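You operate a simulated robot arm through the tools that you are given. There is no shell and no other tool.

The job below is to be done with a simulated robot arm. You get a single attempt, and the scene is never put back.

JOB
Stop the grey cabinet's run and set it to the white sign's current.
Fine: stop the run, then blue switch off, then set; yellow switch off and wide drawer shut.

Only the result counts: the job must be done as asked and must still hold three seconds after the hand-in. Knocking over, shifting, dropping, spilling or breaking anything else fails it.

ROBOT AND FRAMES
A 6-joint arm with a two-finger gripper, fixed in place. Base frame: the origin is at the foot of the arm, x ahead of it, y to its left, z up. Lengths are in m, angles in degrees, forces in N, time in s.
Its first joint turns from -166.0 to 166.0 degrees. Payload 2.45 kg.
Tool frame: the origin (TCP) lies between the finger pads and is the grasp point; the fingertips stand 0.02 m ahead of it; z points along the fingers, y is the line along which they close. Largest opening 0.14 m; the body of the gripper starts 0.168 m behind the TCP.
Orientation is that of the tool frame in the base frame, as a unit quaternion [x, y, z, w]. With the fingers straight down and closing along the base's y, the tool's x points along the base's -x, its y along +y and its z along -z.

CONTROLS
- The arm moves only by the tool jog_arm. Its arguments are lists of equal length, an entry for each row: "xyz": the shift along the tool's x, y, z in mm, a list of three; "rot": the turn, a rotation vector about the tool's x, y, z in degrees, a list of three. In form: {"xyz": [[dx, dy, dz], ...], "rot": [[wx, wy, wz], ...]}. A call has 1 to 20 rows; each row is the pose to reach, as a shift and turn from the pose commanded when the call began, along the tool's axes at that moment. "hand" is the opening, from 0 (shut) to 1 (fully open), set as the call begins (left out, the last holds). Each row takes 0.2 s and may step no farther than 0.05 m and 8.6 degrees from the row before; otherwise, or with a gripper value out of range, the whole call is refused. A pose out of reach is approached as far as the arm can. The call stops where the force on the tool passes 40 N (or 10 N more than at its start, if that is more) or the arm is blocked; 0.2 s more then pass. Each finger travels about 0.045 m/s and halts on what it meets, pressing with about 30 N; the grip force reading is that of the motor and also rises with nothing between the fingers. The clock runs only during rows and for 0.2 s after the last one: add rows that repeat a pose to give the fingers time. The reply holds the time, the measured pose of the TCP, the force on the tool along the base axes, the opening and the grip force, in the units named above and with some noise, with the torque about the TCP (base axes, N m) and any sound that the robot's microphone picked up.
- Cameras (640 x 400 px; columns grow to the right, rows downward): "scene" is fixed at [0.225, 0.5205, 1.6076]; the picture's right is [-0.40, -0.92, 0.00], its down [-0.51, 0.23, -0.83] and it looks along [0.76, -0.33, -0.56] (base axes); focal length 344 px, centre (320, 200). "wrist" rides on the gripper at [0.078, 0.011, -0.209] in the tool frame; the picture's right is [-0.14, 0.99, 0.00], its down [-0.92, -0.13, -0.37] and it looks along [-0.36, -0.05, 0.93] (tool axes); focal length 280 px, centre (320, 200). There is no depth. A picture from a camera that has moved, and an enlarged one, comes with that camera's place and axes in the base frame and with its lens. The place of the scene camera against the robot may be out by one fixed shift of up to 0.025 m in any direction.
- capture(camera): a new picture of that camera. The clock stands still meanwhile.
- close_up(camera, box): a new picture of the part [left, top, right, bottom] of that camera's present view, enlarged. The clock stands still meanwhile.
- hand_in(): hands the job in; it is judged then, once.

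Nothing tells you positions but the pictures and the camera data. Unless the task says otherwise, let go and move clear before handing in.

The tools are called as name(argument=value, ...) on one line, values as JSON. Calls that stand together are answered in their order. jog_arm: Moves the arm, as the interface text tells. Its arguments: {"type":"object","properties":{"xyz":{"type":"array","items":{"type":"array","items":{"type":"number"}}},"rot":{"type":"array","items":{"type":"array","items":{"type":"number"}}},"hand":{"type":"number"}},"required":["xyz","rot"]} The other tools are called the same way: capture (camera) takes a picture; close_up (camera, box) takes an enlarged picture of a part of a camera's view; hand_in () hands the job in.

At the start:

```text
t: 0.0
tool_pos: [0.7274, 0.0848, 1.2824]
tcp_rot: [-0.001, 1.0, 0.001, 0.0]
contact_force: [-0.4, 0.4, -0.6]
moment: [-0.05, 0.02, -0.02]
width: 0.1399
finger_force: 0.1
```

scene: 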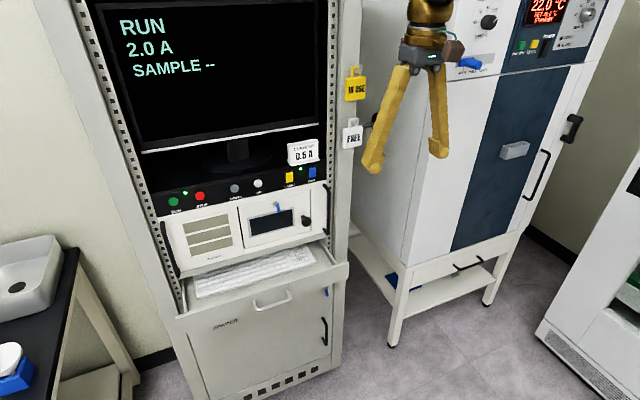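
wrist: 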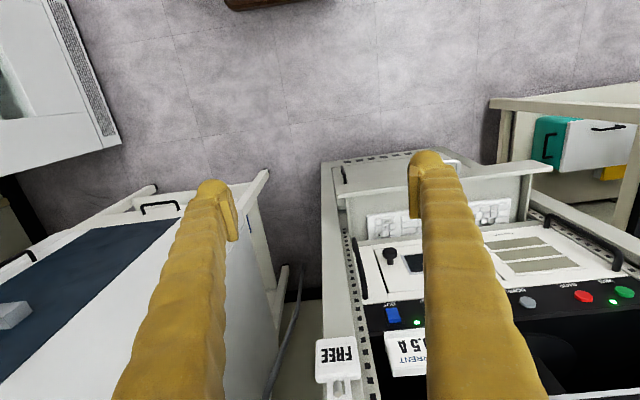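

I see a grey rack cabinet with a screen showing RUN 2.0 A, a white sign reading maybe 0.5 A, a row of buttons/switches and an open keyboard drawer. I'll take enlarged views first.

close_up(camera="scene", box=[150, 130, 350, 255])

close_up(camera="scene", box=[90, 0, 340, 156])

close_up(camera="scene", box=[150, 230, 390, 380])

close_up(camera="wrist", box=[310, 140, 640, 400])

close_up(camera="scene", box=[340, 0, 640, 187])

```text
3.20 times, centred on (250, 192) of scene
camera zoom: at [0.225, 0.5205, 1.6076], right [-0.4, -0.92, 0.0], down [-0.51, 0.23, -0.83], along [0.76, -0.33, -0.56], focal length 1100 px, centre (544, 224)
```

zoom: 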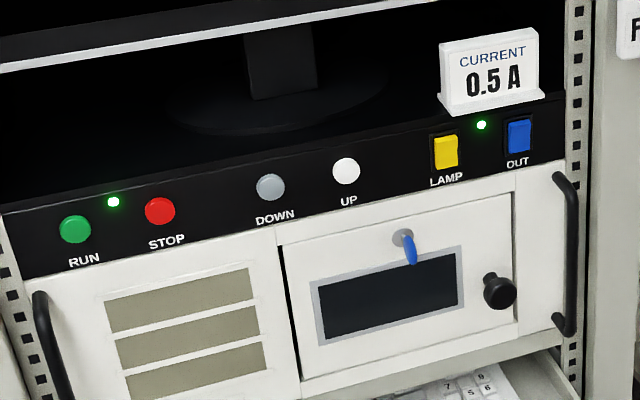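

```text
2.56 times, centred on (215, 78) of scene
camera zoom: at [0.225, 0.5205, 1.6076], right [-0.4, -0.92, 0.0], down [-0.51, 0.23, -0.83], along [0.76, -0.33, -0.56], focal length 880 px, centre (589, 512)
```

zoom: 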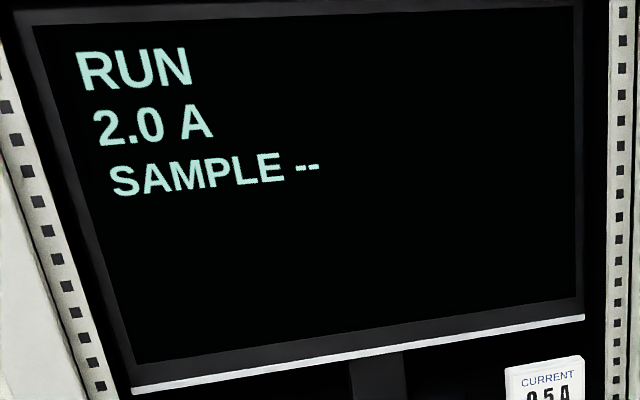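

```text
2.67 times, centred on (270, 305) of scene
camera zoom: at [0.225, 0.5205, 1.6076], right [-0.4, -0.92, 0.0], down [-0.51, 0.23, -0.83], along [0.76, -0.33, -0.56], focal length 916 px, centre (453, -80)
```

zoom: 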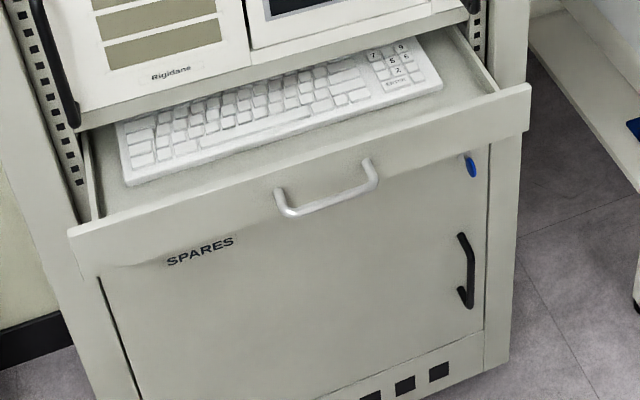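

```text
1.54 times, centred on (475, 270) of wrist
camera zoom: at [0.6494, 0.0949, 1.491], right [0.14, 0.99, 0.0], down [0.92, -0.13, 0.37], along [0.36, -0.05, -0.93], focal length 431 px, centre (82, 92)
```

zoom: 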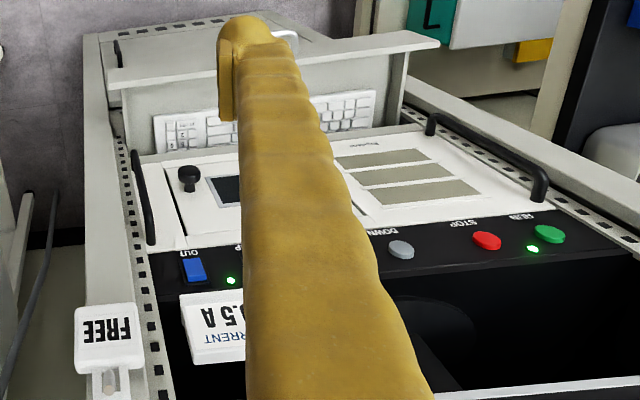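

```text
2.13 times, centred on (490, 94) of scene
camera zoom: at [0.225, 0.5205, 1.6076], right [-0.4, -0.92, 0.0], down [-0.51, 0.23, -0.83], along [0.76, -0.33, -0.56], focal length 733 px, centre (-43, 427)
```

zoom: 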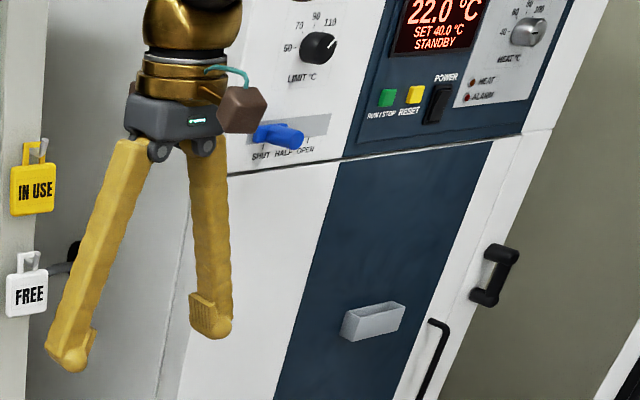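

The screen shows RUN at 2.0 A and the sign reads 0.5 A. The button row is on a panel facing the robot at about x≈1.06, z≈1.08, with STOP near y≈0.5 and OUT near y≈0.18. I'll shut the fingers and turn the tool to point forward at the panel.

jog_arm(xyz=[[0, 0, 0], [0, 0, 0], [0, 0, 0], [0, 0, 0], [0, 0, 0], [0, 0, 0], [0, 0, 0], [0, 0, 0], [0, 0, 0], [0, 0, 0], [0, 0, 0], [0, 0, 0]], rot=[[0, -7.5, 0], [0, -15, 0], [0, -22.5, 0], [0, -30, 0], [0, -37.5, 0], [0, -45, 0], [0, -52.5, 0], [0, -60, 0], [0, -67.5, 0], [0, -75, 0], [0, -82.5, 0], [0, -90, 0]], hand=0)

```text
t: 2.8
tool_pos: [0.7201, 0.0284, 1.2657]
tcp_rot: [0.117, 0.716, -0.009, 0.688]
contact_force: [-0.4, -0.6, -1.2]
moment: [-0.02, -0.02, -0.05]
width: 0.0
finger_force: 29.2
out of reach, approached as far as the arm can: row 9, 10
stopped in row 12: the arm was blocked; the commanded pose is now the measured one
```

The arm stopped short near row 12, with the tool pointing nearly forward but a bit twisted. I'll look from both cameras before moving again.

capture(camera="scene")

capture(camera="wrist")

```text
taken
```

scene: 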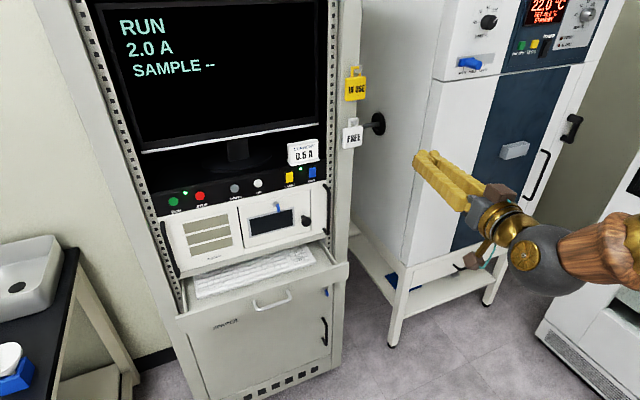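

```text
taken
camera wrist: at [0.5155, 0.0877, 1.2003], right [0.18, 0.94, 0.28], down [-0.36, -0.2, 0.91], along [0.91, -0.27, 0.3], focal length 280 px, centre (320, 200)
```

wrist: 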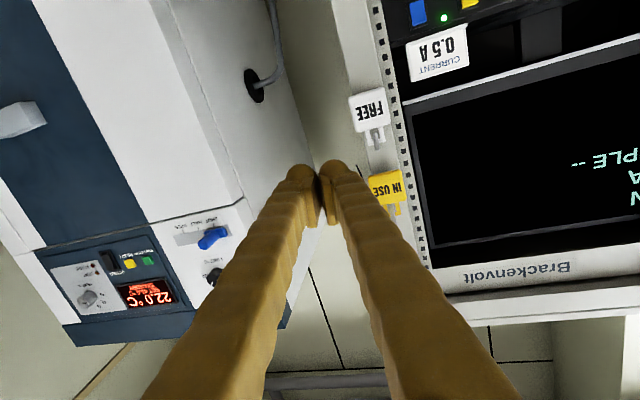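

The tool now points forward (about 10° yaw, 9° roll off) with the cabinet ahead and to the left. I'll move down and left to in front of the button row while straightening the tool.

jog_arm(xyz=[[29, 32, 2], [59, 65, 4], [88, 97, 6], [117, 130, 8], [146, 162, 10], [176, 195, 12], [205, 227, 15], [205, 227, 15]], rot=[[-1.4, -0.3, -1.2], [-2.9, -0.6, -2.5], [-4.4, -1.0, -3.8], [-5.8, -1.3, -5.0], [-7.3, -1.6, -6.3], [-8.7, -1.9, -7.5], [-10.2, -2.27, -8.77], [-10.2, -2.27, -8.77]])

```text
t: 4.6
tool_pos: [0.7703, 0.279, 1.0987]
tcp_rot: [0.0, 0.707, -0.001, 0.707]
contact_force: [0.6, 0.1, 0.4]
moment: [0.0, 0.0, 0.0]
width: 0.0001
finger_force: 29.5
```

The tool is now level and pointing straight at the panel, at about y=0.28 and z=1.10. I'll view the panel from here to pin down the buttons.

capture(camera="wrist")

capture(camera="scene")

```text
taken
camera wrist: at [0.5623, 0.2908, 1.02], right [0.0, 0.99, 0.14], down [-0.37, -0.13, 0.92], along [0.93, -0.05, 0.37], focal length 280 px, centre (320, 200)
```

wrist: 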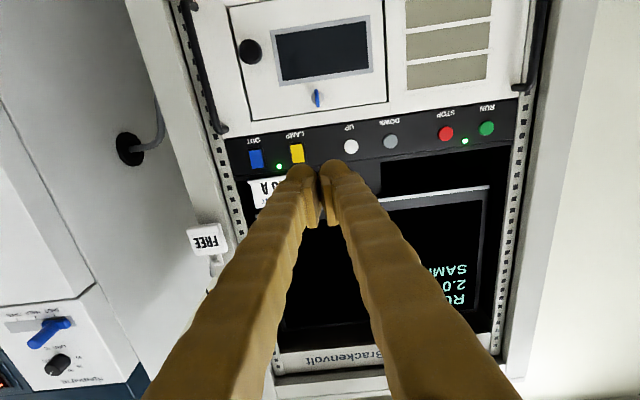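

```text
taken
```

scene: 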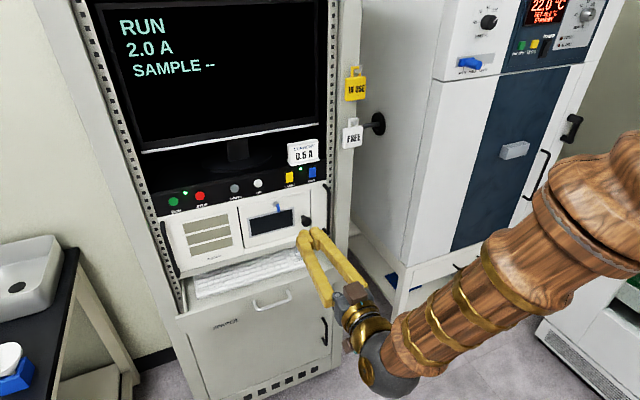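

From two wrist views the panel front is at x≈1.028, z≈1.114. RUN is at y≈0.55, STOP 0.486, DOWN 0.394, UP 0.330, LAMP 0.239 and OUT 0.169. I'll move to just in front of STOP and check alignment.

jog_arm(xyz=[[-3, 34, 30], [-6, 69, 60], [-9, 103, 90], [-12, 138, 120], [-14, 172, 150], [-15.3, 206.7, 180], [-15.3, 206.7, 195], [-15.3, 206.7, 195]], rot=[[0, 0, 0], [0, 0, 0], [0, 0, 0], [0, 0, 0], [0, 0, 0], [0, 0, 0], [0, 0, 0], [0, 0, 0]])

capture(camera="wrist")

capture(camera="scene")

```text
t: 6.4
tool_pos: [0.9639, 0.4865, 1.1116]
tcp_rot: [0.0, 0.707, -0.001, 0.708]
contact_force: [-0.7, 0.1, 0.4]
moment: [0.0, -0.03, 0.0]
width: 0.0
finger_force: 29.5
```

```text
taken
camera wrist: at [0.7563, 0.4967, 1.0337], right [0.0, 0.99, 0.14], down [-0.37, -0.13, 0.92], along [0.93, -0.05, 0.37], focal length 280 px, centre (320, 200)
```

wrist: 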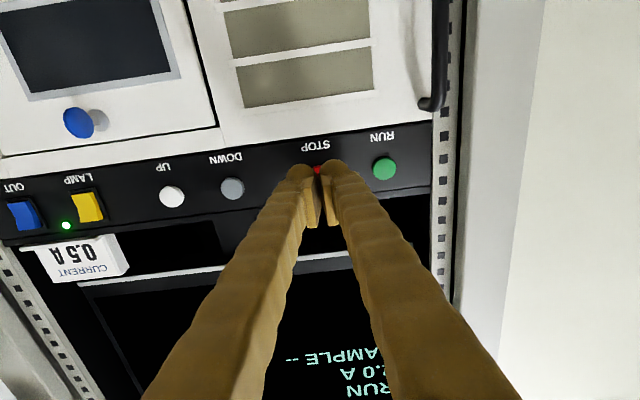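

```text
taken
```

scene: 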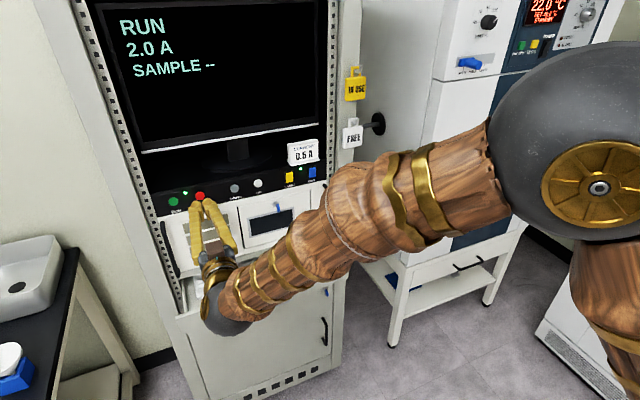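

The fingertips are right in front of STOP, which I can just see behind them. I'll advance slowly and press it.

jog_arm(xyz=[[-2.5, -0.8, 20], [-2.5, -0.8, 34], [-2.5, -0.8, 40], [-2.5, -0.8, 43], [-2.5, -0.8, 45], [-2.5, -0.8, 47]], rot=[[0, 0, 0], [0, 0, 0], [0, 0, 0], [0, 0, 0], [0, 0, 0], [0, 0, 0]])

capture(camera="scene")

capture(camera="wrist")

```text
t: 7.7
tool_pos: [1.0107, 0.4857, 1.1139]
tcp_rot: [0.0, 0.707, 0.0, 0.708]
contact_force: [-19.0, -4.7, 2.5]
moment: [-0.04, -0.04, -0.09]
width: 0.0061
finger_force: 29.5
heard: click
stopped in row 6: the force on the tool passed its limit at 51 N (the readings are from after the stop); the commanded pose is now the measured one
```

```text
taken
```

scene: 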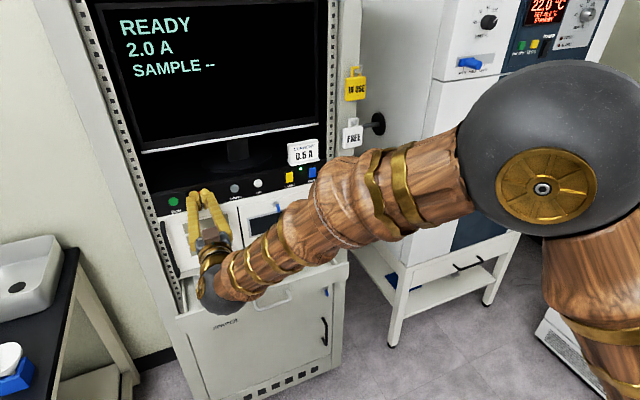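

```text
taken
camera wrist: at [0.8024, 0.4967, 1.0351], right [0.0, 0.99, 0.14], down [-0.37, -0.13, 0.92], along [0.93, -0.05, 0.37], focal length 280 px, centre (320, 200)
```

wrist: 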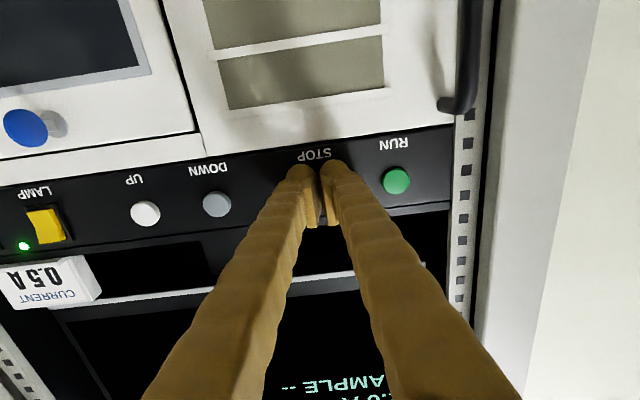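

The screen now shows READY, so the run has stopped. Next I'll back off and move towards the LAMP/OUT switches to see which way they are tilted.

jog_arm(xyz=[[0, 0, -30], [0, 0, -70], [0, -45, -75], [0, -90, -75], [0, -135, -75], [0, -175, -75], [0, -175, -75]], rot=[[0, 0, 0], [0, 0, 0], [0, 0, 0], [0, 0, 0], [0, 0, 0], [0, 0, 0], [0, 0, 0]])

capture(camera="wrist")

close_up(camera="wrist", box=[140, 80, 340, 205])

close_up(camera="scene", box=[270, 130, 350, 180])

```text
t: 9.3
tool_pos: [0.9372, 0.3103, 1.1119]
tcp_rot: [0.0, 0.707, -0.001, 0.708]
contact_force: [-0.2, 0.0, -0.1]
moment: [0.01, 0.0, 0.03]
width: 0.0001
finger_force: 28.9
```

```text
taken
camera wrist: at [0.7293, 0.3199, 1.0335], right [0.0, 0.99, 0.14], down [-0.37, -0.13, 0.92], along [0.93, -0.05, 0.37], focal length 280 px, centre (320, 200)
```

wrist: 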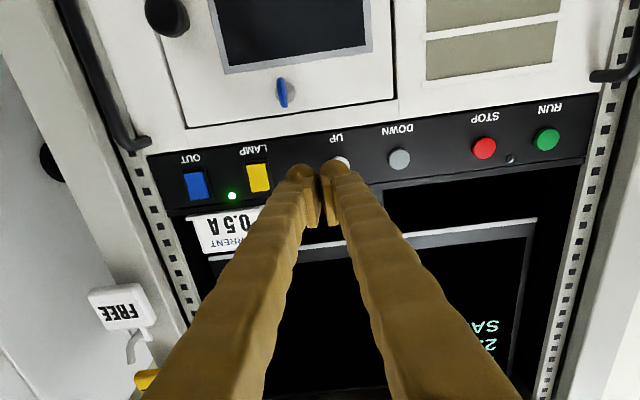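

```text
3.20 times, centred on (240, 142) of wrist
camera zoom: at [0.7293, 0.3199, 1.0335], right [0.0, 0.99, 0.14], down [-0.37, -0.13, 0.92], along [0.93, -0.05, 0.37], focal length 897 px, centre (576, 384)
```

zoom: 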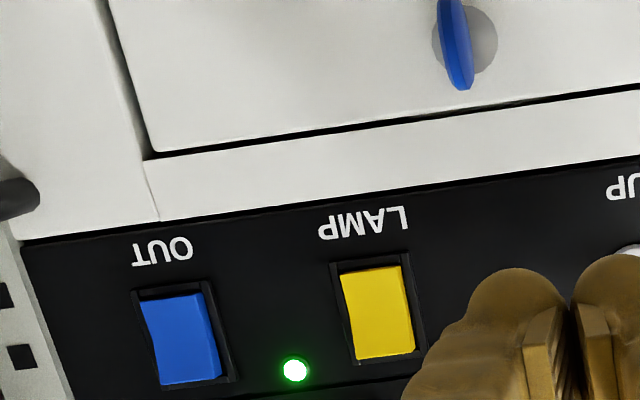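

```text
8.00 times, centred on (310, 155) of scene
camera zoom: at [0.225, 0.5205, 1.6076], right [-0.4, -0.92, 0.0], down [-0.51, 0.23, -0.83], along [0.76, -0.33, -0.56], focal length 2749 px, centre (400, 560)
```

zoom: 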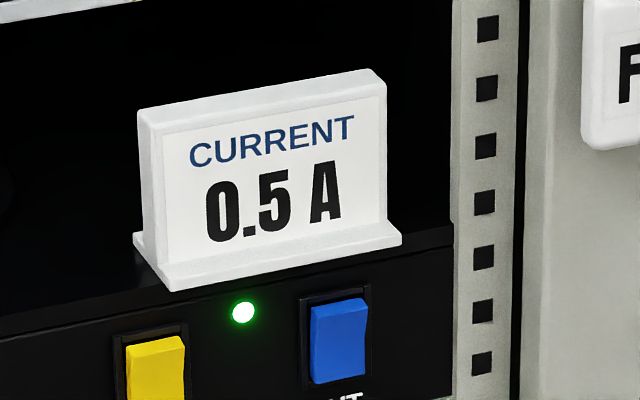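

The run LED is dark and READY holds; LAMP's LED is lit and both rockers look raised at one end. I'll zoom harder to judge their tilt.

close_up(camera="wrist", box=[175, 140, 285, 209])

close_up(camera="scene", box=[278, 158, 326, 188])

close_up(camera="scene", box=[90, 0, 340, 156])

```text
5.80 times, centred on (230, 174) of wrist
camera zoom: at [0.7293, 0.3199, 1.0335], right [0.0, 0.99, 0.14], down [-0.37, -0.13, 0.92], along [0.93, -0.05, 0.37], focal length 1625 px, centre (842, 348)
```

zoom: 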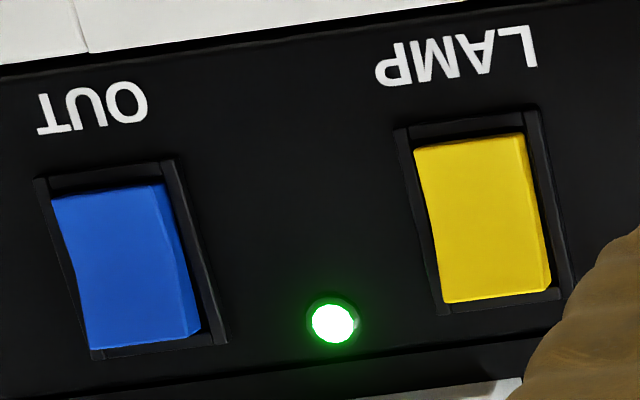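

```text
13.33 times, centred on (302, 173) of scene
camera zoom: at [0.225, 0.5205, 1.6076], right [-0.4, -0.92, 0.0], down [-0.51, 0.23, -0.83], along [0.76, -0.33, -0.56], focal length 4582 px, centre (560, 560)
```

zoom: 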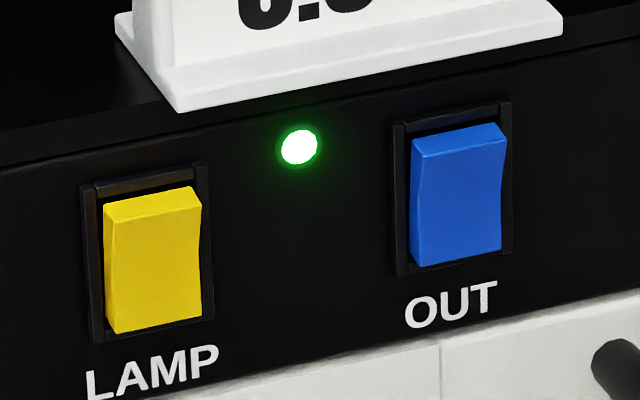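

```text
2.56 times, centred on (215, 78) of scene
camera zoom: at [0.225, 0.5205, 1.6076], right [-0.4, -0.92, 0.0], down [-0.51, 0.23, -0.83], along [0.76, -0.33, -0.56], focal length 880 px, centre (589, 512)
```

zoom: 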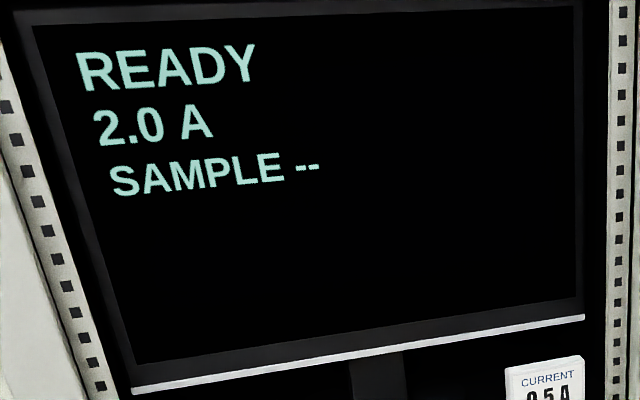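

Both rockers have the same profile, so both are likely on. I'll enlarge each one further.

close_up(camera="wrist", box=[178, 164, 218, 204])

close_up(camera="wrist", box=[238, 156, 278, 196])

close_up(camera="scene", box=[304, 164, 320, 182])

close_up(camera="scene", box=[281, 168, 297, 186])

```text
10.00 times, centred on (198, 184) of wrist
camera zoom: at [0.7293, 0.3199, 1.0335], right [0.0, 0.99, 0.14], down [-0.37, -0.13, 0.92], along [0.93, -0.05, 0.37], focal length 2804 px, centre (1540, 360)
```

zoom: 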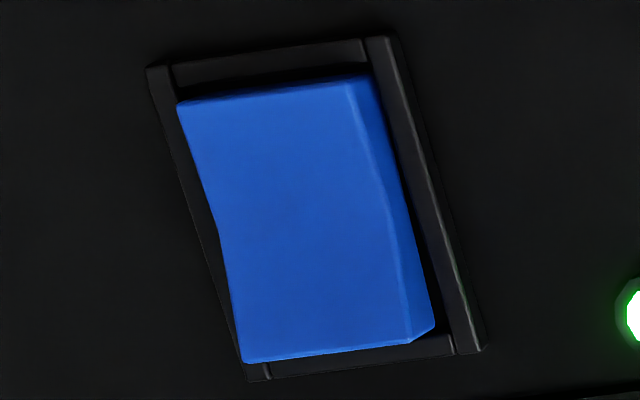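

```text
10.00 times, centred on (258, 176) of wrist
camera zoom: at [0.7293, 0.3199, 1.0335], right [0.0, 0.99, 0.14], down [-0.37, -0.13, 0.92], along [0.93, -0.05, 0.37], focal length 2804 px, centre (940, 440)
```

zoom: 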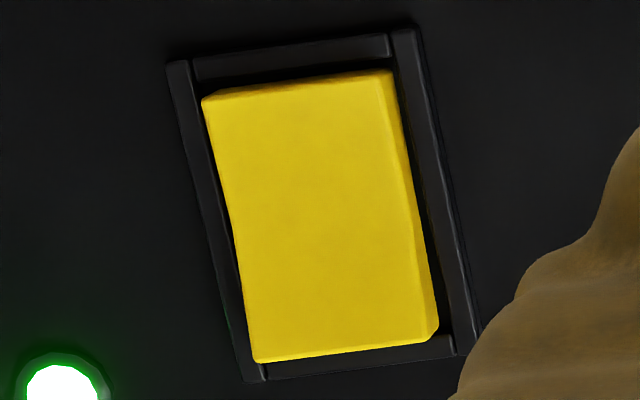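

```text
16.00 times, centred on (312, 173) of scene
camera zoom: at [0.225, 0.5205, 1.6076], right [-0.4, -0.92, 0.0], down [-0.51, 0.23, -0.83], along [0.76, -0.33, -0.56], focal length 5498 px, centre (448, 632)
```

zoom: 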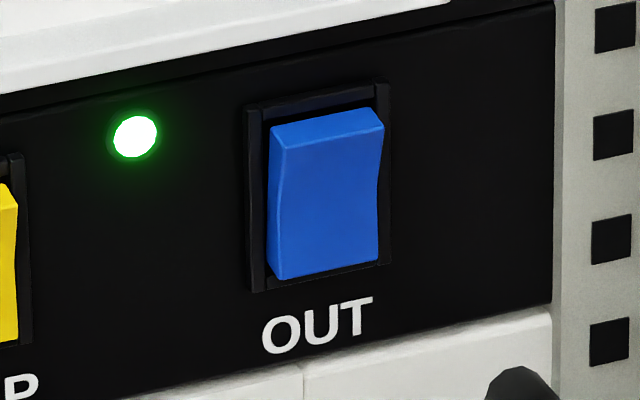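

```text
16.00 times, centred on (289, 177) of scene
camera zoom: at [0.225, 0.5205, 1.6076], right [-0.4, -0.92, 0.0], down [-0.51, 0.23, -0.83], along [0.76, -0.33, -0.56], focal length 5498 px, centre (816, 568)
```

zoom: 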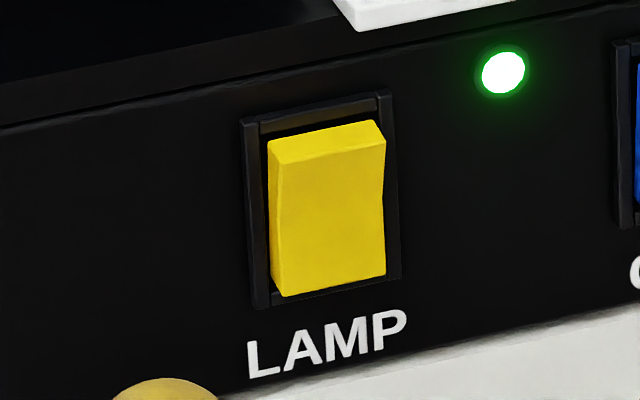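

Both rockers have the lower half pressed flush and the upper half raised, so pressing the upper half should turn each off. I'll pitch the tool 30° downward so only its upper tip edge leads, well clear of the sign, and line up with the blue switch (y≈0.169).

jog_arm(xyz=[[-0.6, -30, 1], [-1.2, -60, 2], [-1.8, -90, 2.8], [-2.6, -120, 2.8], [-2.6, -141.3, 2.8], [-2.6, -141.3, 2.8]], rot=[[0, 7, 0], [0, 14, 0], [0, 21, 0], [0, 28, 0], [0, 30, 0], [0, 30, 0]])

capture(camera="wrist")

close_up(camera="scene", box=[230, 110, 390, 210])

```text
t: 10.7
tool_pos: [0.9391, 0.17, 1.1164]
tcp_rot: [0.0, 0.866, 0.0, 0.5]
contact_force: [-0.4, 0.2, 0.3]
moment: [0.0, 0.04, -0.03]
width: 0.0
finger_force: 29.2
```

```text
taken
camera wrist: at [0.7198, 0.1813, 1.1523], right [0.07, 0.99, 0.12], down [0.14, -0.13, 0.98], along [0.99, -0.05, -0.15], focal length 280 px, centre (320, 200)
```

wrist: 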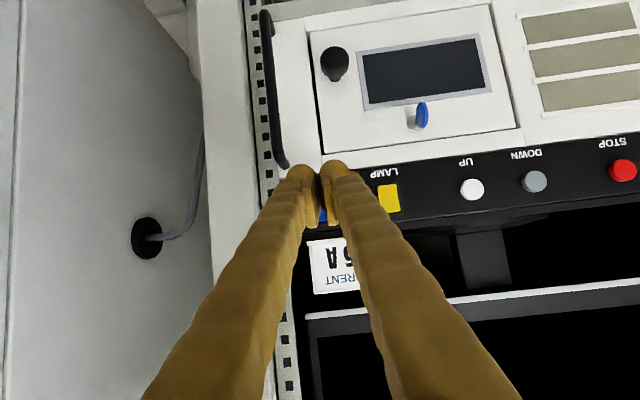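

```text
4.00 times, centred on (310, 160) of scene
camera zoom: at [0.225, 0.5205, 1.6076], right [-0.4, -0.92, 0.0], down [-0.51, 0.23, -0.83], along [0.76, -0.33, -0.56], focal length 1374 px, centre (360, 360)
```

zoom: 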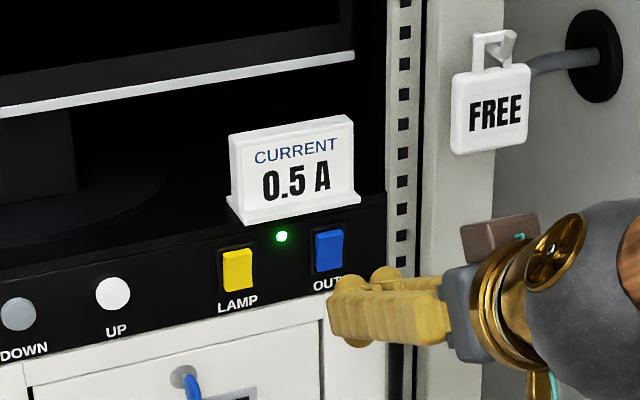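

The tip is lined up in front of OUT, below the sign. I'll push straight toward the panel on the rocker's upper half in small steps.

jog_arm(xyz=[[-10, -1.5, 17.3], [-17.5, -1.5, 30.3], [-24, -1.5, 41.6], [-26, -1.5, 45], [-27.5, -1.5, 47.6], [-29, -1.5, 50.2], [-30, -1.5, 52], [-31, -1.5, 53.7]], rot=[[0, 0, 0], [0, 0, 0], [0, 0, 0], [0, 0, 0], [0, 0, 0], [0, 0, 0], [0, 0, 0], [0, 0, 0]])

close_up(camera="scene", box=[230, 110, 390, 210])

```text
t: 12.6
tool_pos: [0.9988, 0.168, 1.1169]
tcp_rot: [-0.001, 0.866, 0.001, 0.5]
contact_force: [-15.3, -3.6, 6.8]
moment: [0.04, -0.27, -0.08]
width: 0.0061
finger_force: 29.0
stopped in row 8: the force on the tool passed its limit at 46 N (the readings are from after the stop); the commanded pose is now the measured one
```

```text
4.00 times, centred on (310, 160) of scene
camera zoom: at [0.225, 0.5205, 1.6076], right [-0.4, -0.92, 0.0], down [-0.51, 0.23, -0.83], along [0.76, -0.33, -0.56], focal length 1374 px, centre (360, 360)
```

zoom: 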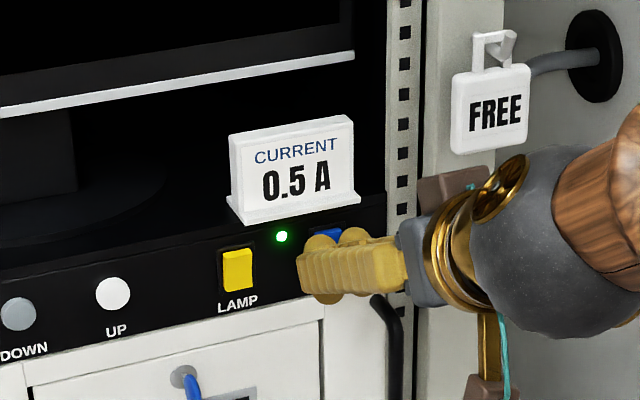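

No click was heard and force built up, so the rocker may not have flipped. I'll back off slightly and look at it.

jog_arm(xyz=[[12.5, 0, -21.6], [25, 0, -43.3], [25, 0, -43.3]], rot=[[0, 0, 0], [0, 0, 0], [0, 0, 0]])

close_up(camera="scene", box=[304, 164, 320, 182])

close_up(camera="wrist", box=[260, 130, 420, 230])

close_up(camera="scene", box=[270, 140, 350, 190])

```text
t: 13.4
tool_pos: [0.9488, 0.1681, 1.1164]
tcp_rot: [0.0, 0.866, 0.001, 0.5]
contact_force: [0.2, 0.9, 0.4]
moment: [0.02, 0.01, -0.02]
width: 0.0002
finger_force: 29.1
```

```text
16.00 times, centred on (312, 173) of scene
camera zoom: at [0.225, 0.5205, 1.6076], right [-0.4, -0.92, 0.0], down [-0.51, 0.23, -0.83], along [0.76, -0.33, -0.56], focal length 5498 px, centre (448, 632)
```

zoom: 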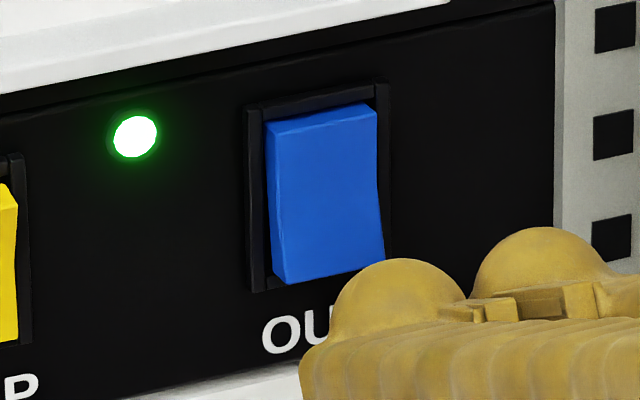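

```text
4.00 times, centred on (340, 180) of wrist
camera zoom: at [0.7293, 0.1793, 1.153], right [0.07, 0.99, 0.12], down [0.14, -0.13, 0.98], along [0.99, -0.05, -0.15], focal length 1122 px, centre (240, 280)
```

zoom: 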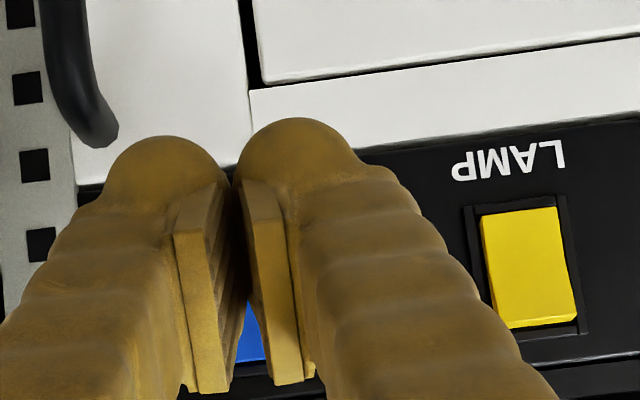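

```text
8.00 times, centred on (310, 165) of scene
camera zoom: at [0.225, 0.5205, 1.6076], right [-0.4, -0.92, 0.0], down [-0.51, 0.23, -0.83], along [0.76, -0.33, -0.56], focal length 2749 px, centre (400, 480)
```

zoom: 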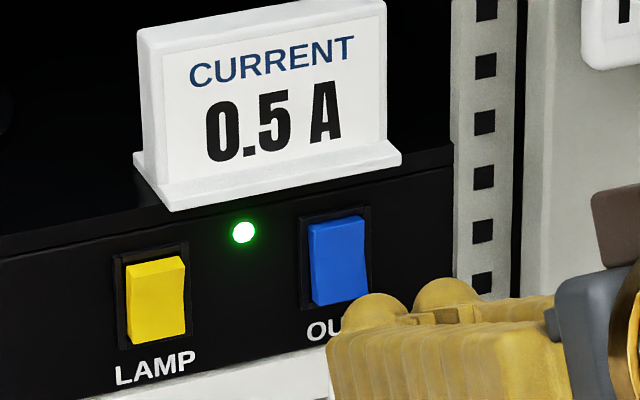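

The blue rocker now has its top pressed in and its bottom raised, opposite to the yellow one, so it has flipped. I'll do the same to the yellow LAMP switch (y≈0.2395); its LED will confirm which way is off.

jog_arm(xyz=[[0, 36, 0], [0, 71.5, 0], [0, 71.5, 0], [-10, 71.5, 17.3], [-17.5, 71.5, 30.3], [-20, 71.5, 34.6], [-22, 71.5, 38.1], [-23.5, 71.5, 40.7], [-25, 71.5, 43.3], [-26, 71.5, 45]], rot=[[0, 0, 0], [0, 0, 0], [0, 0, 0], [0, 0, 0], [0, 0, 0], [0, 0, 0], [0, 0, 0], [0, 0, 0], [0, 0, 0], [0, 0, 0]])

close_up(camera="scene", box=[230, 110, 390, 210])

```text
t: 15.6
tool_pos: [1.0001, 0.2414, 1.1154]
tcp_rot: [0.0, 0.867, 0.0, 0.499]
contact_force: [-18.2, -3.9, 7.0]
moment: [0.07, -0.24, -0.15]
width: 0.0061
finger_force: 29.5
stopped in row 10: the force on the tool passed its limit at 48 N (the readings are from after the stop); the commanded pose is now the measured one
```

```text
4.00 times, centred on (310, 160) of scene
camera zoom: at [0.225, 0.5205, 1.6076], right [-0.4, -0.92, 0.0], down [-0.51, 0.23, -0.83], along [0.76, -0.33, -0.56], focal length 1374 px, centre (360, 360)
```

zoom: 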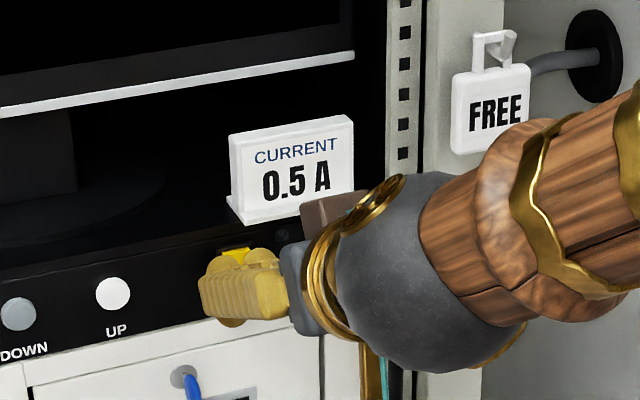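

The LAMP LED went out, so top-pressed is off for both switches. I'll back off, level the tool, move in front of DOWN (y≈0.394), and check the switches and screen.

jog_arm(xyz=[[10, 0, -17.3], [22.5, 0, -39], [25, 38, -43.3], [25, 76, -43.3], [25, 114, -43.3], [25, 152.5, -43.3], [25, 152.5, -43.3]], rot=[[0, 0, 0], [0, 0, 0], [0, -7.5, 0], [0, -15, 0], [0, -22.5, 0], [0, -30, 0], [0, -30, 0]])

capture(camera="scene")

close_up(camera="scene", box=[270, 140, 350, 190])

capture(camera="wrist")

```text
t: 17.2
tool_pos: [0.9486, 0.3966, 1.1162]
tcp_rot: [0.0, 0.707, 0.002, 0.707]
contact_force: [0.5, 0.1, -0.3]
moment: [0.02, 0.01, 0.0]
width: 0.0001
finger_force: 29.8
```

```text
taken
```

scene: 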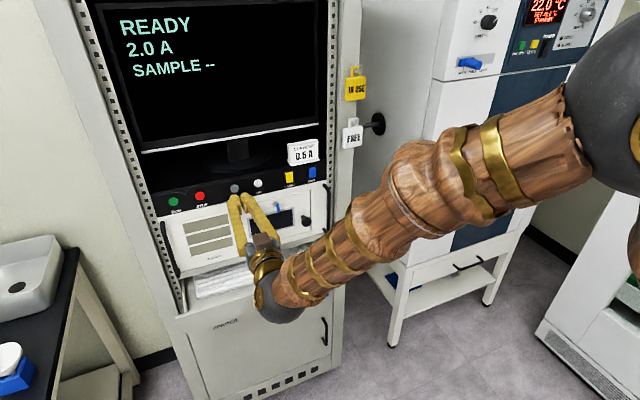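

```text
8.00 times, centred on (310, 165) of scene
camera zoom: at [0.225, 0.5205, 1.6076], right [-0.4, -0.92, 0.0], down [-0.51, 0.23, -0.83], along [0.76, -0.33, -0.56], focal length 2749 px, centre (400, 480)
```

zoom: 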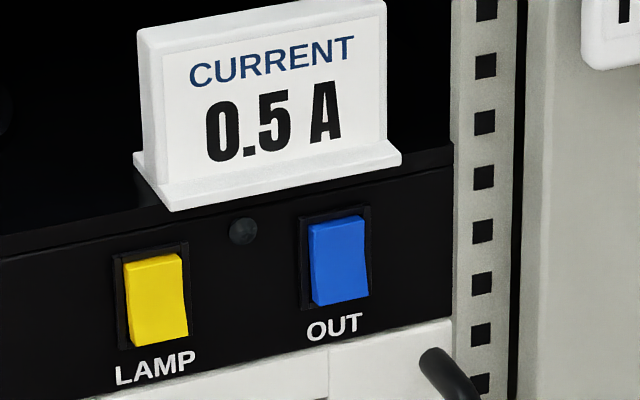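

```text
taken
camera wrist: at [0.7408, 0.4065, 1.0373], right [0.0, 0.99, 0.14], down [-0.37, -0.13, 0.92], along [0.93, -0.05, 0.36], focal length 280 px, centre (320, 200)
```

wrist: 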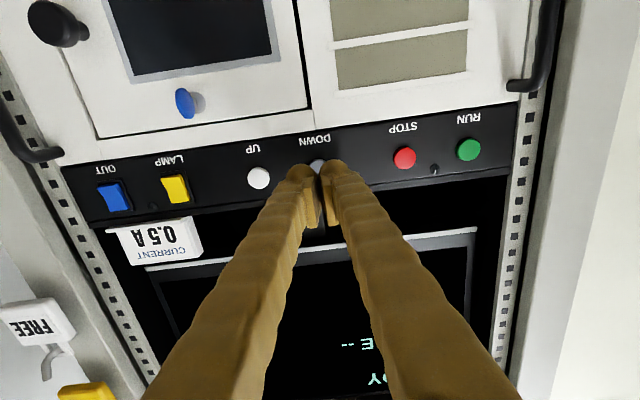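

Both switches are off, the sign is untouched and READY 2.0 A holds. I'll make one trial press of DOWN and retract, then read the screen to learn the step size.

jog_arm(xyz=[[1.7, -2.6, 30], [1.7, -2.6, 46], [1.7, -2.6, 54], [1.7, -2.6, 57], [1.7, -2.6, 59], [1.7, -2.6, 45], [1.7, -2.6, 40]], rot=[[0, 0, 0], [0, 0, 0], [0, 0, 0], [0, 0, 0], [0, 0, 0], [0, 0, 0], [0, 0, 0]])

close_up(camera="scene", box=[90, 0, 340, 156])

```text
t: 18.8
tool_pos: [0.9895, 0.39, 1.1112]
tcp_rot: [0.0, 0.707, 0.001, 0.707]
contact_force: [0.3, 0.0, -0.1]
moment: [0.02, 0.03, -0.05]
width: 0.0
finger_force: 29.2
heard: click
```

```text
2.56 times, centred on (215, 78) of scene
camera zoom: at [0.225, 0.5205, 1.6076], right [-0.4, -0.92, 0.0], down [-0.51, 0.23, -0.83], along [0.76, -0.33, -0.56], focal length 880 px, centre (589, 512)
```

zoom: 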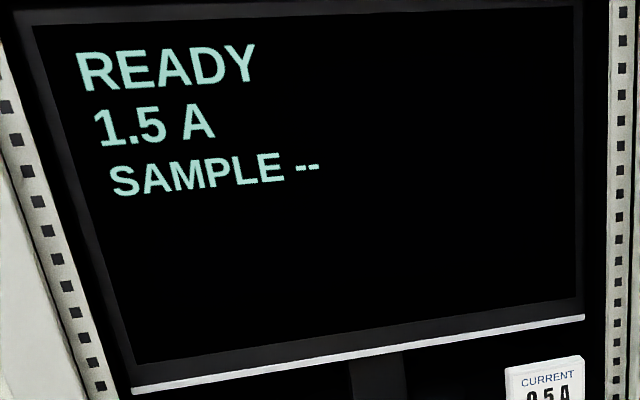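

One press took 0.5 A off (now 1.5 A), so two more are needed. I'll do the second press and check.

jog_arm(xyz=[[-1, 1.5, 8], [-1, 1.5, 14], [-1, 1.5, 17], [-1, 1.5, 19], [-1, 1.5, 5], [-1, 1.5, 0]], rot=[[0, 0, 0], [0, 0, 0], [0, 0, 0], [0, 0, 0], [0, 0, 0], [0, 0, 0]])

close_up(camera="scene", box=[90, 0, 340, 156])

```text
t: 20.2
tool_pos: [0.9885, 0.3923, 1.1139]
tcp_rot: [0.0, 0.708, 0.0, 0.706]
contact_force: [0.4, 0.0, 0.4]
moment: [0.01, -0.01, 0.01]
width: 0.0
finger_force: 29.3
heard: click
```

```text
2.56 times, centred on (215, 78) of scene
camera zoom: at [0.225, 0.5205, 1.6076], right [-0.4, -0.92, 0.0], down [-0.51, 0.23, -0.83], along [0.76, -0.33, -0.56], focal length 880 px, centre (589, 512)
```

zoom: 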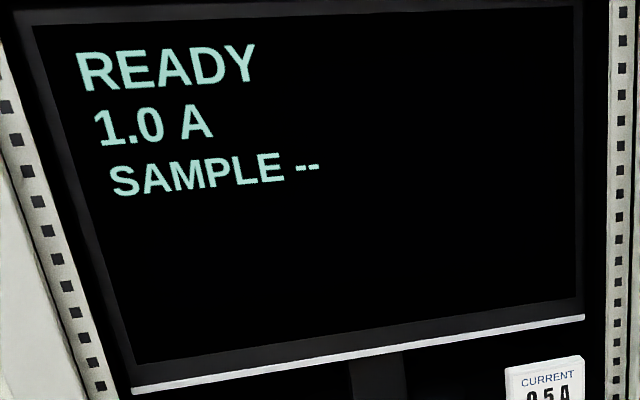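

Now 1.0 A; one more press of DOWN should bring it to 0.5 A.

jog_arm(xyz=[[0, 0, 8], [0, 0, 14], [0, 0, 17], [0, 0, 19], [0, 0, 5], [0, 0, -20]], rot=[[0, 0, 0], [0, 0, 0], [0, 0, 0], [0, 0, 0], [0, 0, 0], [0, 0, 0]])

close_up(camera="scene", box=[90, 0, 340, 156])

capture(camera="scene")

```text
t: 21.6
tool_pos: [0.9692, 0.3924, 1.1146]
tcp_rot: [0.0, 0.708, 0.001, 0.706]
contact_force: [0.4, -0.3, -0.3]
moment: [-0.03, 0.0, 0.03]
width: 0.0
finger_force: 29.9
heard: click
```

```text
2.56 times, centred on (215, 78) of scene
camera zoom: at [0.225, 0.5205, 1.6076], right [-0.4, -0.92, 0.0], down [-0.51, 0.23, -0.83], along [0.76, -0.33, -0.56], focal length 880 px, centre (589, 512)
```

zoom: 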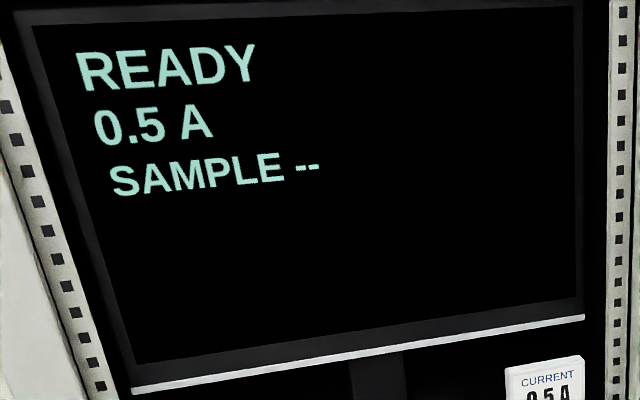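

```text
taken
```

scene: 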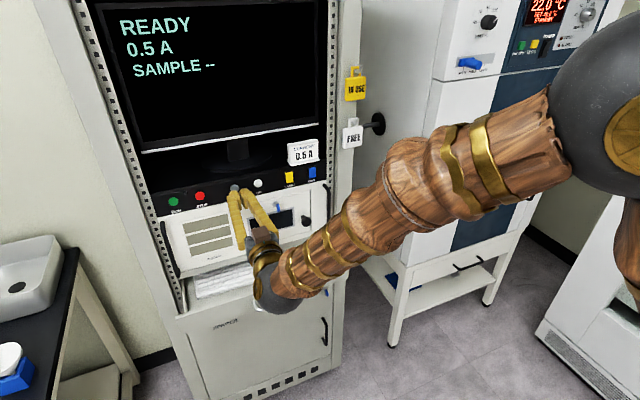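

The display reads READY 0.5 A. Next is the wide keyboard drawer, which is still open. I'll back away and lower the arm in front of it to look.

jog_arm(xyz=[[0, 0, -45], [0, -10, -90], [0, -20, -135], [0, -30, -180], [0, -40, -215], [45, -40, -230], [90, -40, -230], [135, -40, -230], [180, -40, -230], [220, -40, -230], [220, -40, -230]], rot=[[0, 0, 0], [0, 0, 0], [0, 0, 0], [0, 0, 0], [0, 0, 0], [0, 0, 0], [0, 0, 0], [0, 0, 0], [0, 0, 0], [0, 0, 0], [0, 0, 0]])

capture(camera="wrist")

capture(camera="scene")

```text
t: 24.0
tool_pos: [0.7576, 0.3735, 0.9315]
tcp_rot: [-0.012, 0.714, -0.02, 0.7]
contact_force: [-0.2, 0.8, -0.9]
moment: [0.01, -0.01, 0.02]
width: 0.0
finger_force: 29.8
out of reach, approached as far as the arm can: row 8, 9, 10, 11
```

```text
taken
camera wrist: at [0.5483, 0.3845, 0.8568], right [0.02, 1.0, 0.09], down [-0.35, -0.08, 0.93], along [0.94, -0.05, 0.35], focal length 280 px, centre (320, 200)
```

wrist: 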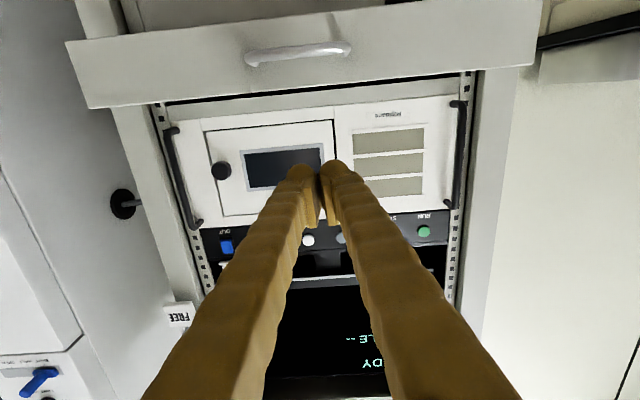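

```text
taken
```

scene: 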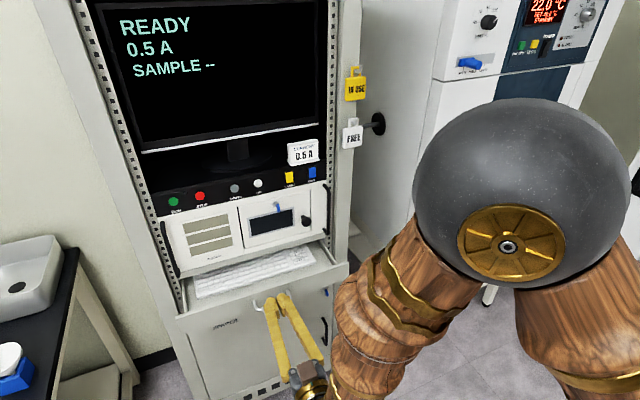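

The drawer front is at about x=0.887, spans z 0.78–0.847 and y 0.105–0.613, with its handle at y 0.31–0.41. A level tool is at its limit here, so I'll pitch it down about 35° and bring the tip in front of the panel beside the handle (y≈0.255).

jog_arm(xyz=[[5, -19, 12], [11, -38, 24], [17, -57, 36], [23, -76, 48], [29, -90, 58], [35, -97, 61], [35, -97, 61]], rot=[[0, 7, 0], [0, 14, 0], [0, 21, 0], [0, 28, 0], [0, 35, 0], [0, 35, 0], [0, 35, 0]])

capture(camera="wrist")

capture(camera="scene")

```text
t: 25.6
tool_pos: [0.8177, 0.2761, 0.8981]
tcp_rot: [-0.004, 0.892, -0.023, 0.452]
contact_force: [0.2, -0.3, 0.1]
moment: [-0.01, -0.01, -0.02]
width: 0.0
finger_force: 29.4
```

```text
taken
camera wrist: at [0.6036, 0.2925, 0.9578], right [0.09, 0.99, 0.07], down [0.24, -0.09, 0.97], along [0.96, -0.07, -0.25], focal length 280 px, centre (320, 200)
```

wrist: 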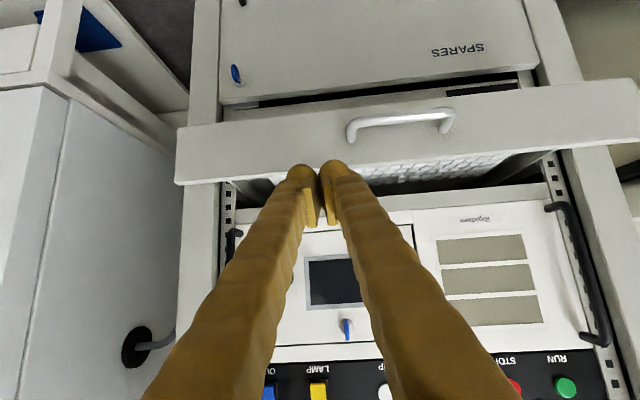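

```text
taken
```

scene: 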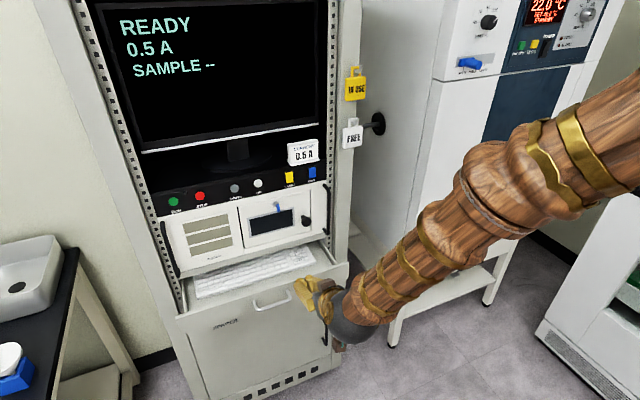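

The tip now sits above and in front of the drawer front, left of its handle as seen here. I'll lower it to z≈0.812, then move forward until it touches the panel and starts pushing.

jog_arm(xyz=[[28, -6, 13], [55, -12, 25], [80.6, -17.4, 37.2], [65.8, -17.1, 57.4], [53.9, -16.8, 73.5], [45.1, -16.6, 85.6], [39.1, -16.4, 93.7], [33.2, -16.3, 101.7], [27.3, -16.2, 109.8]], rot=[[0, 0, 0], [0, 0, 0], [0, 0, 0], [0, 0, 0], [0, 0, 0], [0, 0, 0], [0, 0, 0], [0, 0, 0], [0, 0, 0]])

capture(camera="wrist")

capture(camera="scene")

```text
t: 27.6
tool_pos: [0.8898, 0.2542, 0.8149]
tcp_rot: [-0.003, 0.891, -0.023, 0.453]
contact_force: [-1.9, 0.2, -0.8]
moment: [0.01, 0.04, 0.04]
width: 0.0001
finger_force: 29.7
```

```text
taken
camera wrist: at [0.6762, 0.2708, 0.8743], right [0.09, 0.99, 0.07], down [0.24, -0.09, 0.97], along [0.96, -0.08, -0.25], focal length 280 px, centre (320, 200)
```

wrist: 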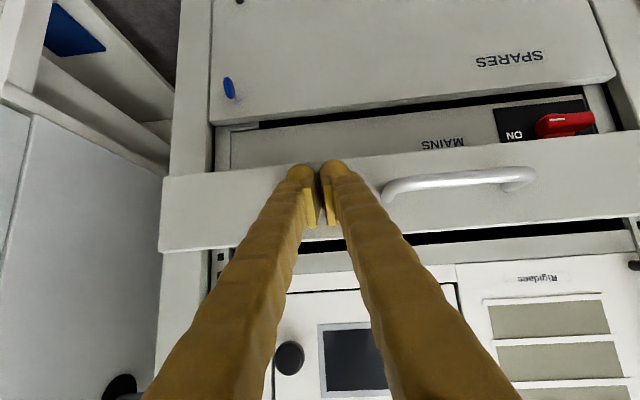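

```text
taken
```

scene: 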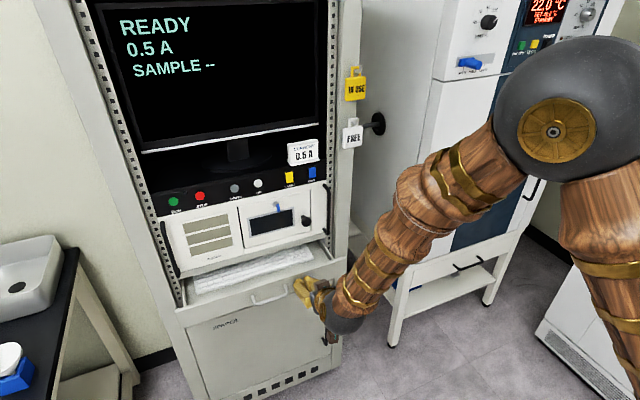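

The drawer is sliding in with light force (~2 N). I also see a MAINS switch under the drawer at y≈0.54, which I'll stay clear of. I'll keep pushing slowly until the drawer stops.

jog_arm(xyz=[[-5.9, 0.1, 8.1], [-11.8, 0.3, 16.1], [-17.8, 0.4, 24.2], [-23.7, 0.5, 32.3], [-29.6, 0.7, 40.3], [-35.5, 0.8, 48.4], [-41.5, 1.0, 56.5], [-47.4, 1.1, 64.5], [-53.3, 1.2, 72.6], [-59.2, 1.4, 80.7]], rot=[[0, 0, 0], [0, 0, 0], [0, 0, 0], [0, 0, 0], [0, 0, 0], [0, 0, 0], [0, 0, 0], [0, 0, 0], [0, 0, 0], [0, 0, 0]])

capture(camera="wrist")

capture(camera="scene")

```text
t: 29.9
tool_pos: [0.9891, 0.2542, 0.8142]
tcp_rot: [-0.004, 0.892, -0.022, 0.452]
contact_force: [-11.1, -2.2, 4.2]
moment: [0.07, -0.14, 0.06]
width: 0.006
finger_force: 28.9
stopped in row 10: the force on the tool passed its limit at 43 N (the readings are from after the stop); the commanded pose is now the measured one
```

```text
taken
camera wrist: at [0.7751, 0.2722, 0.8742], right [0.09, 0.99, 0.07], down [0.24, -0.09, 0.97], along [0.96, -0.07, -0.25], focal length 280 px, centre (320, 200)
```

wrist: 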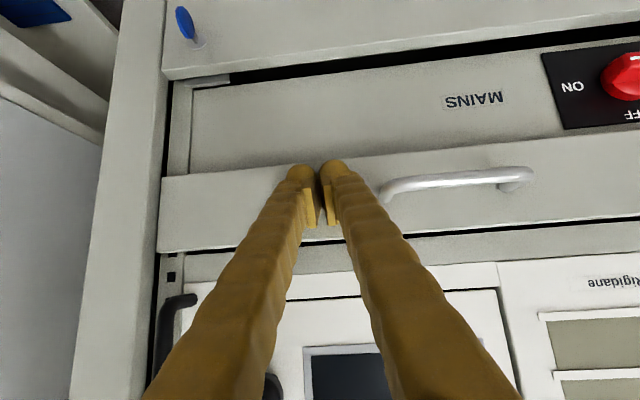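

```text
taken
```

scene: 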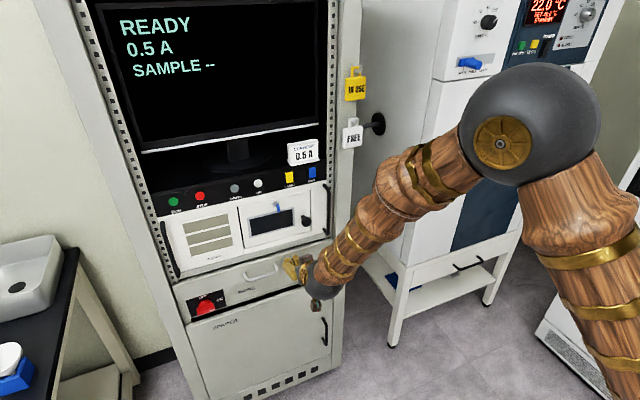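

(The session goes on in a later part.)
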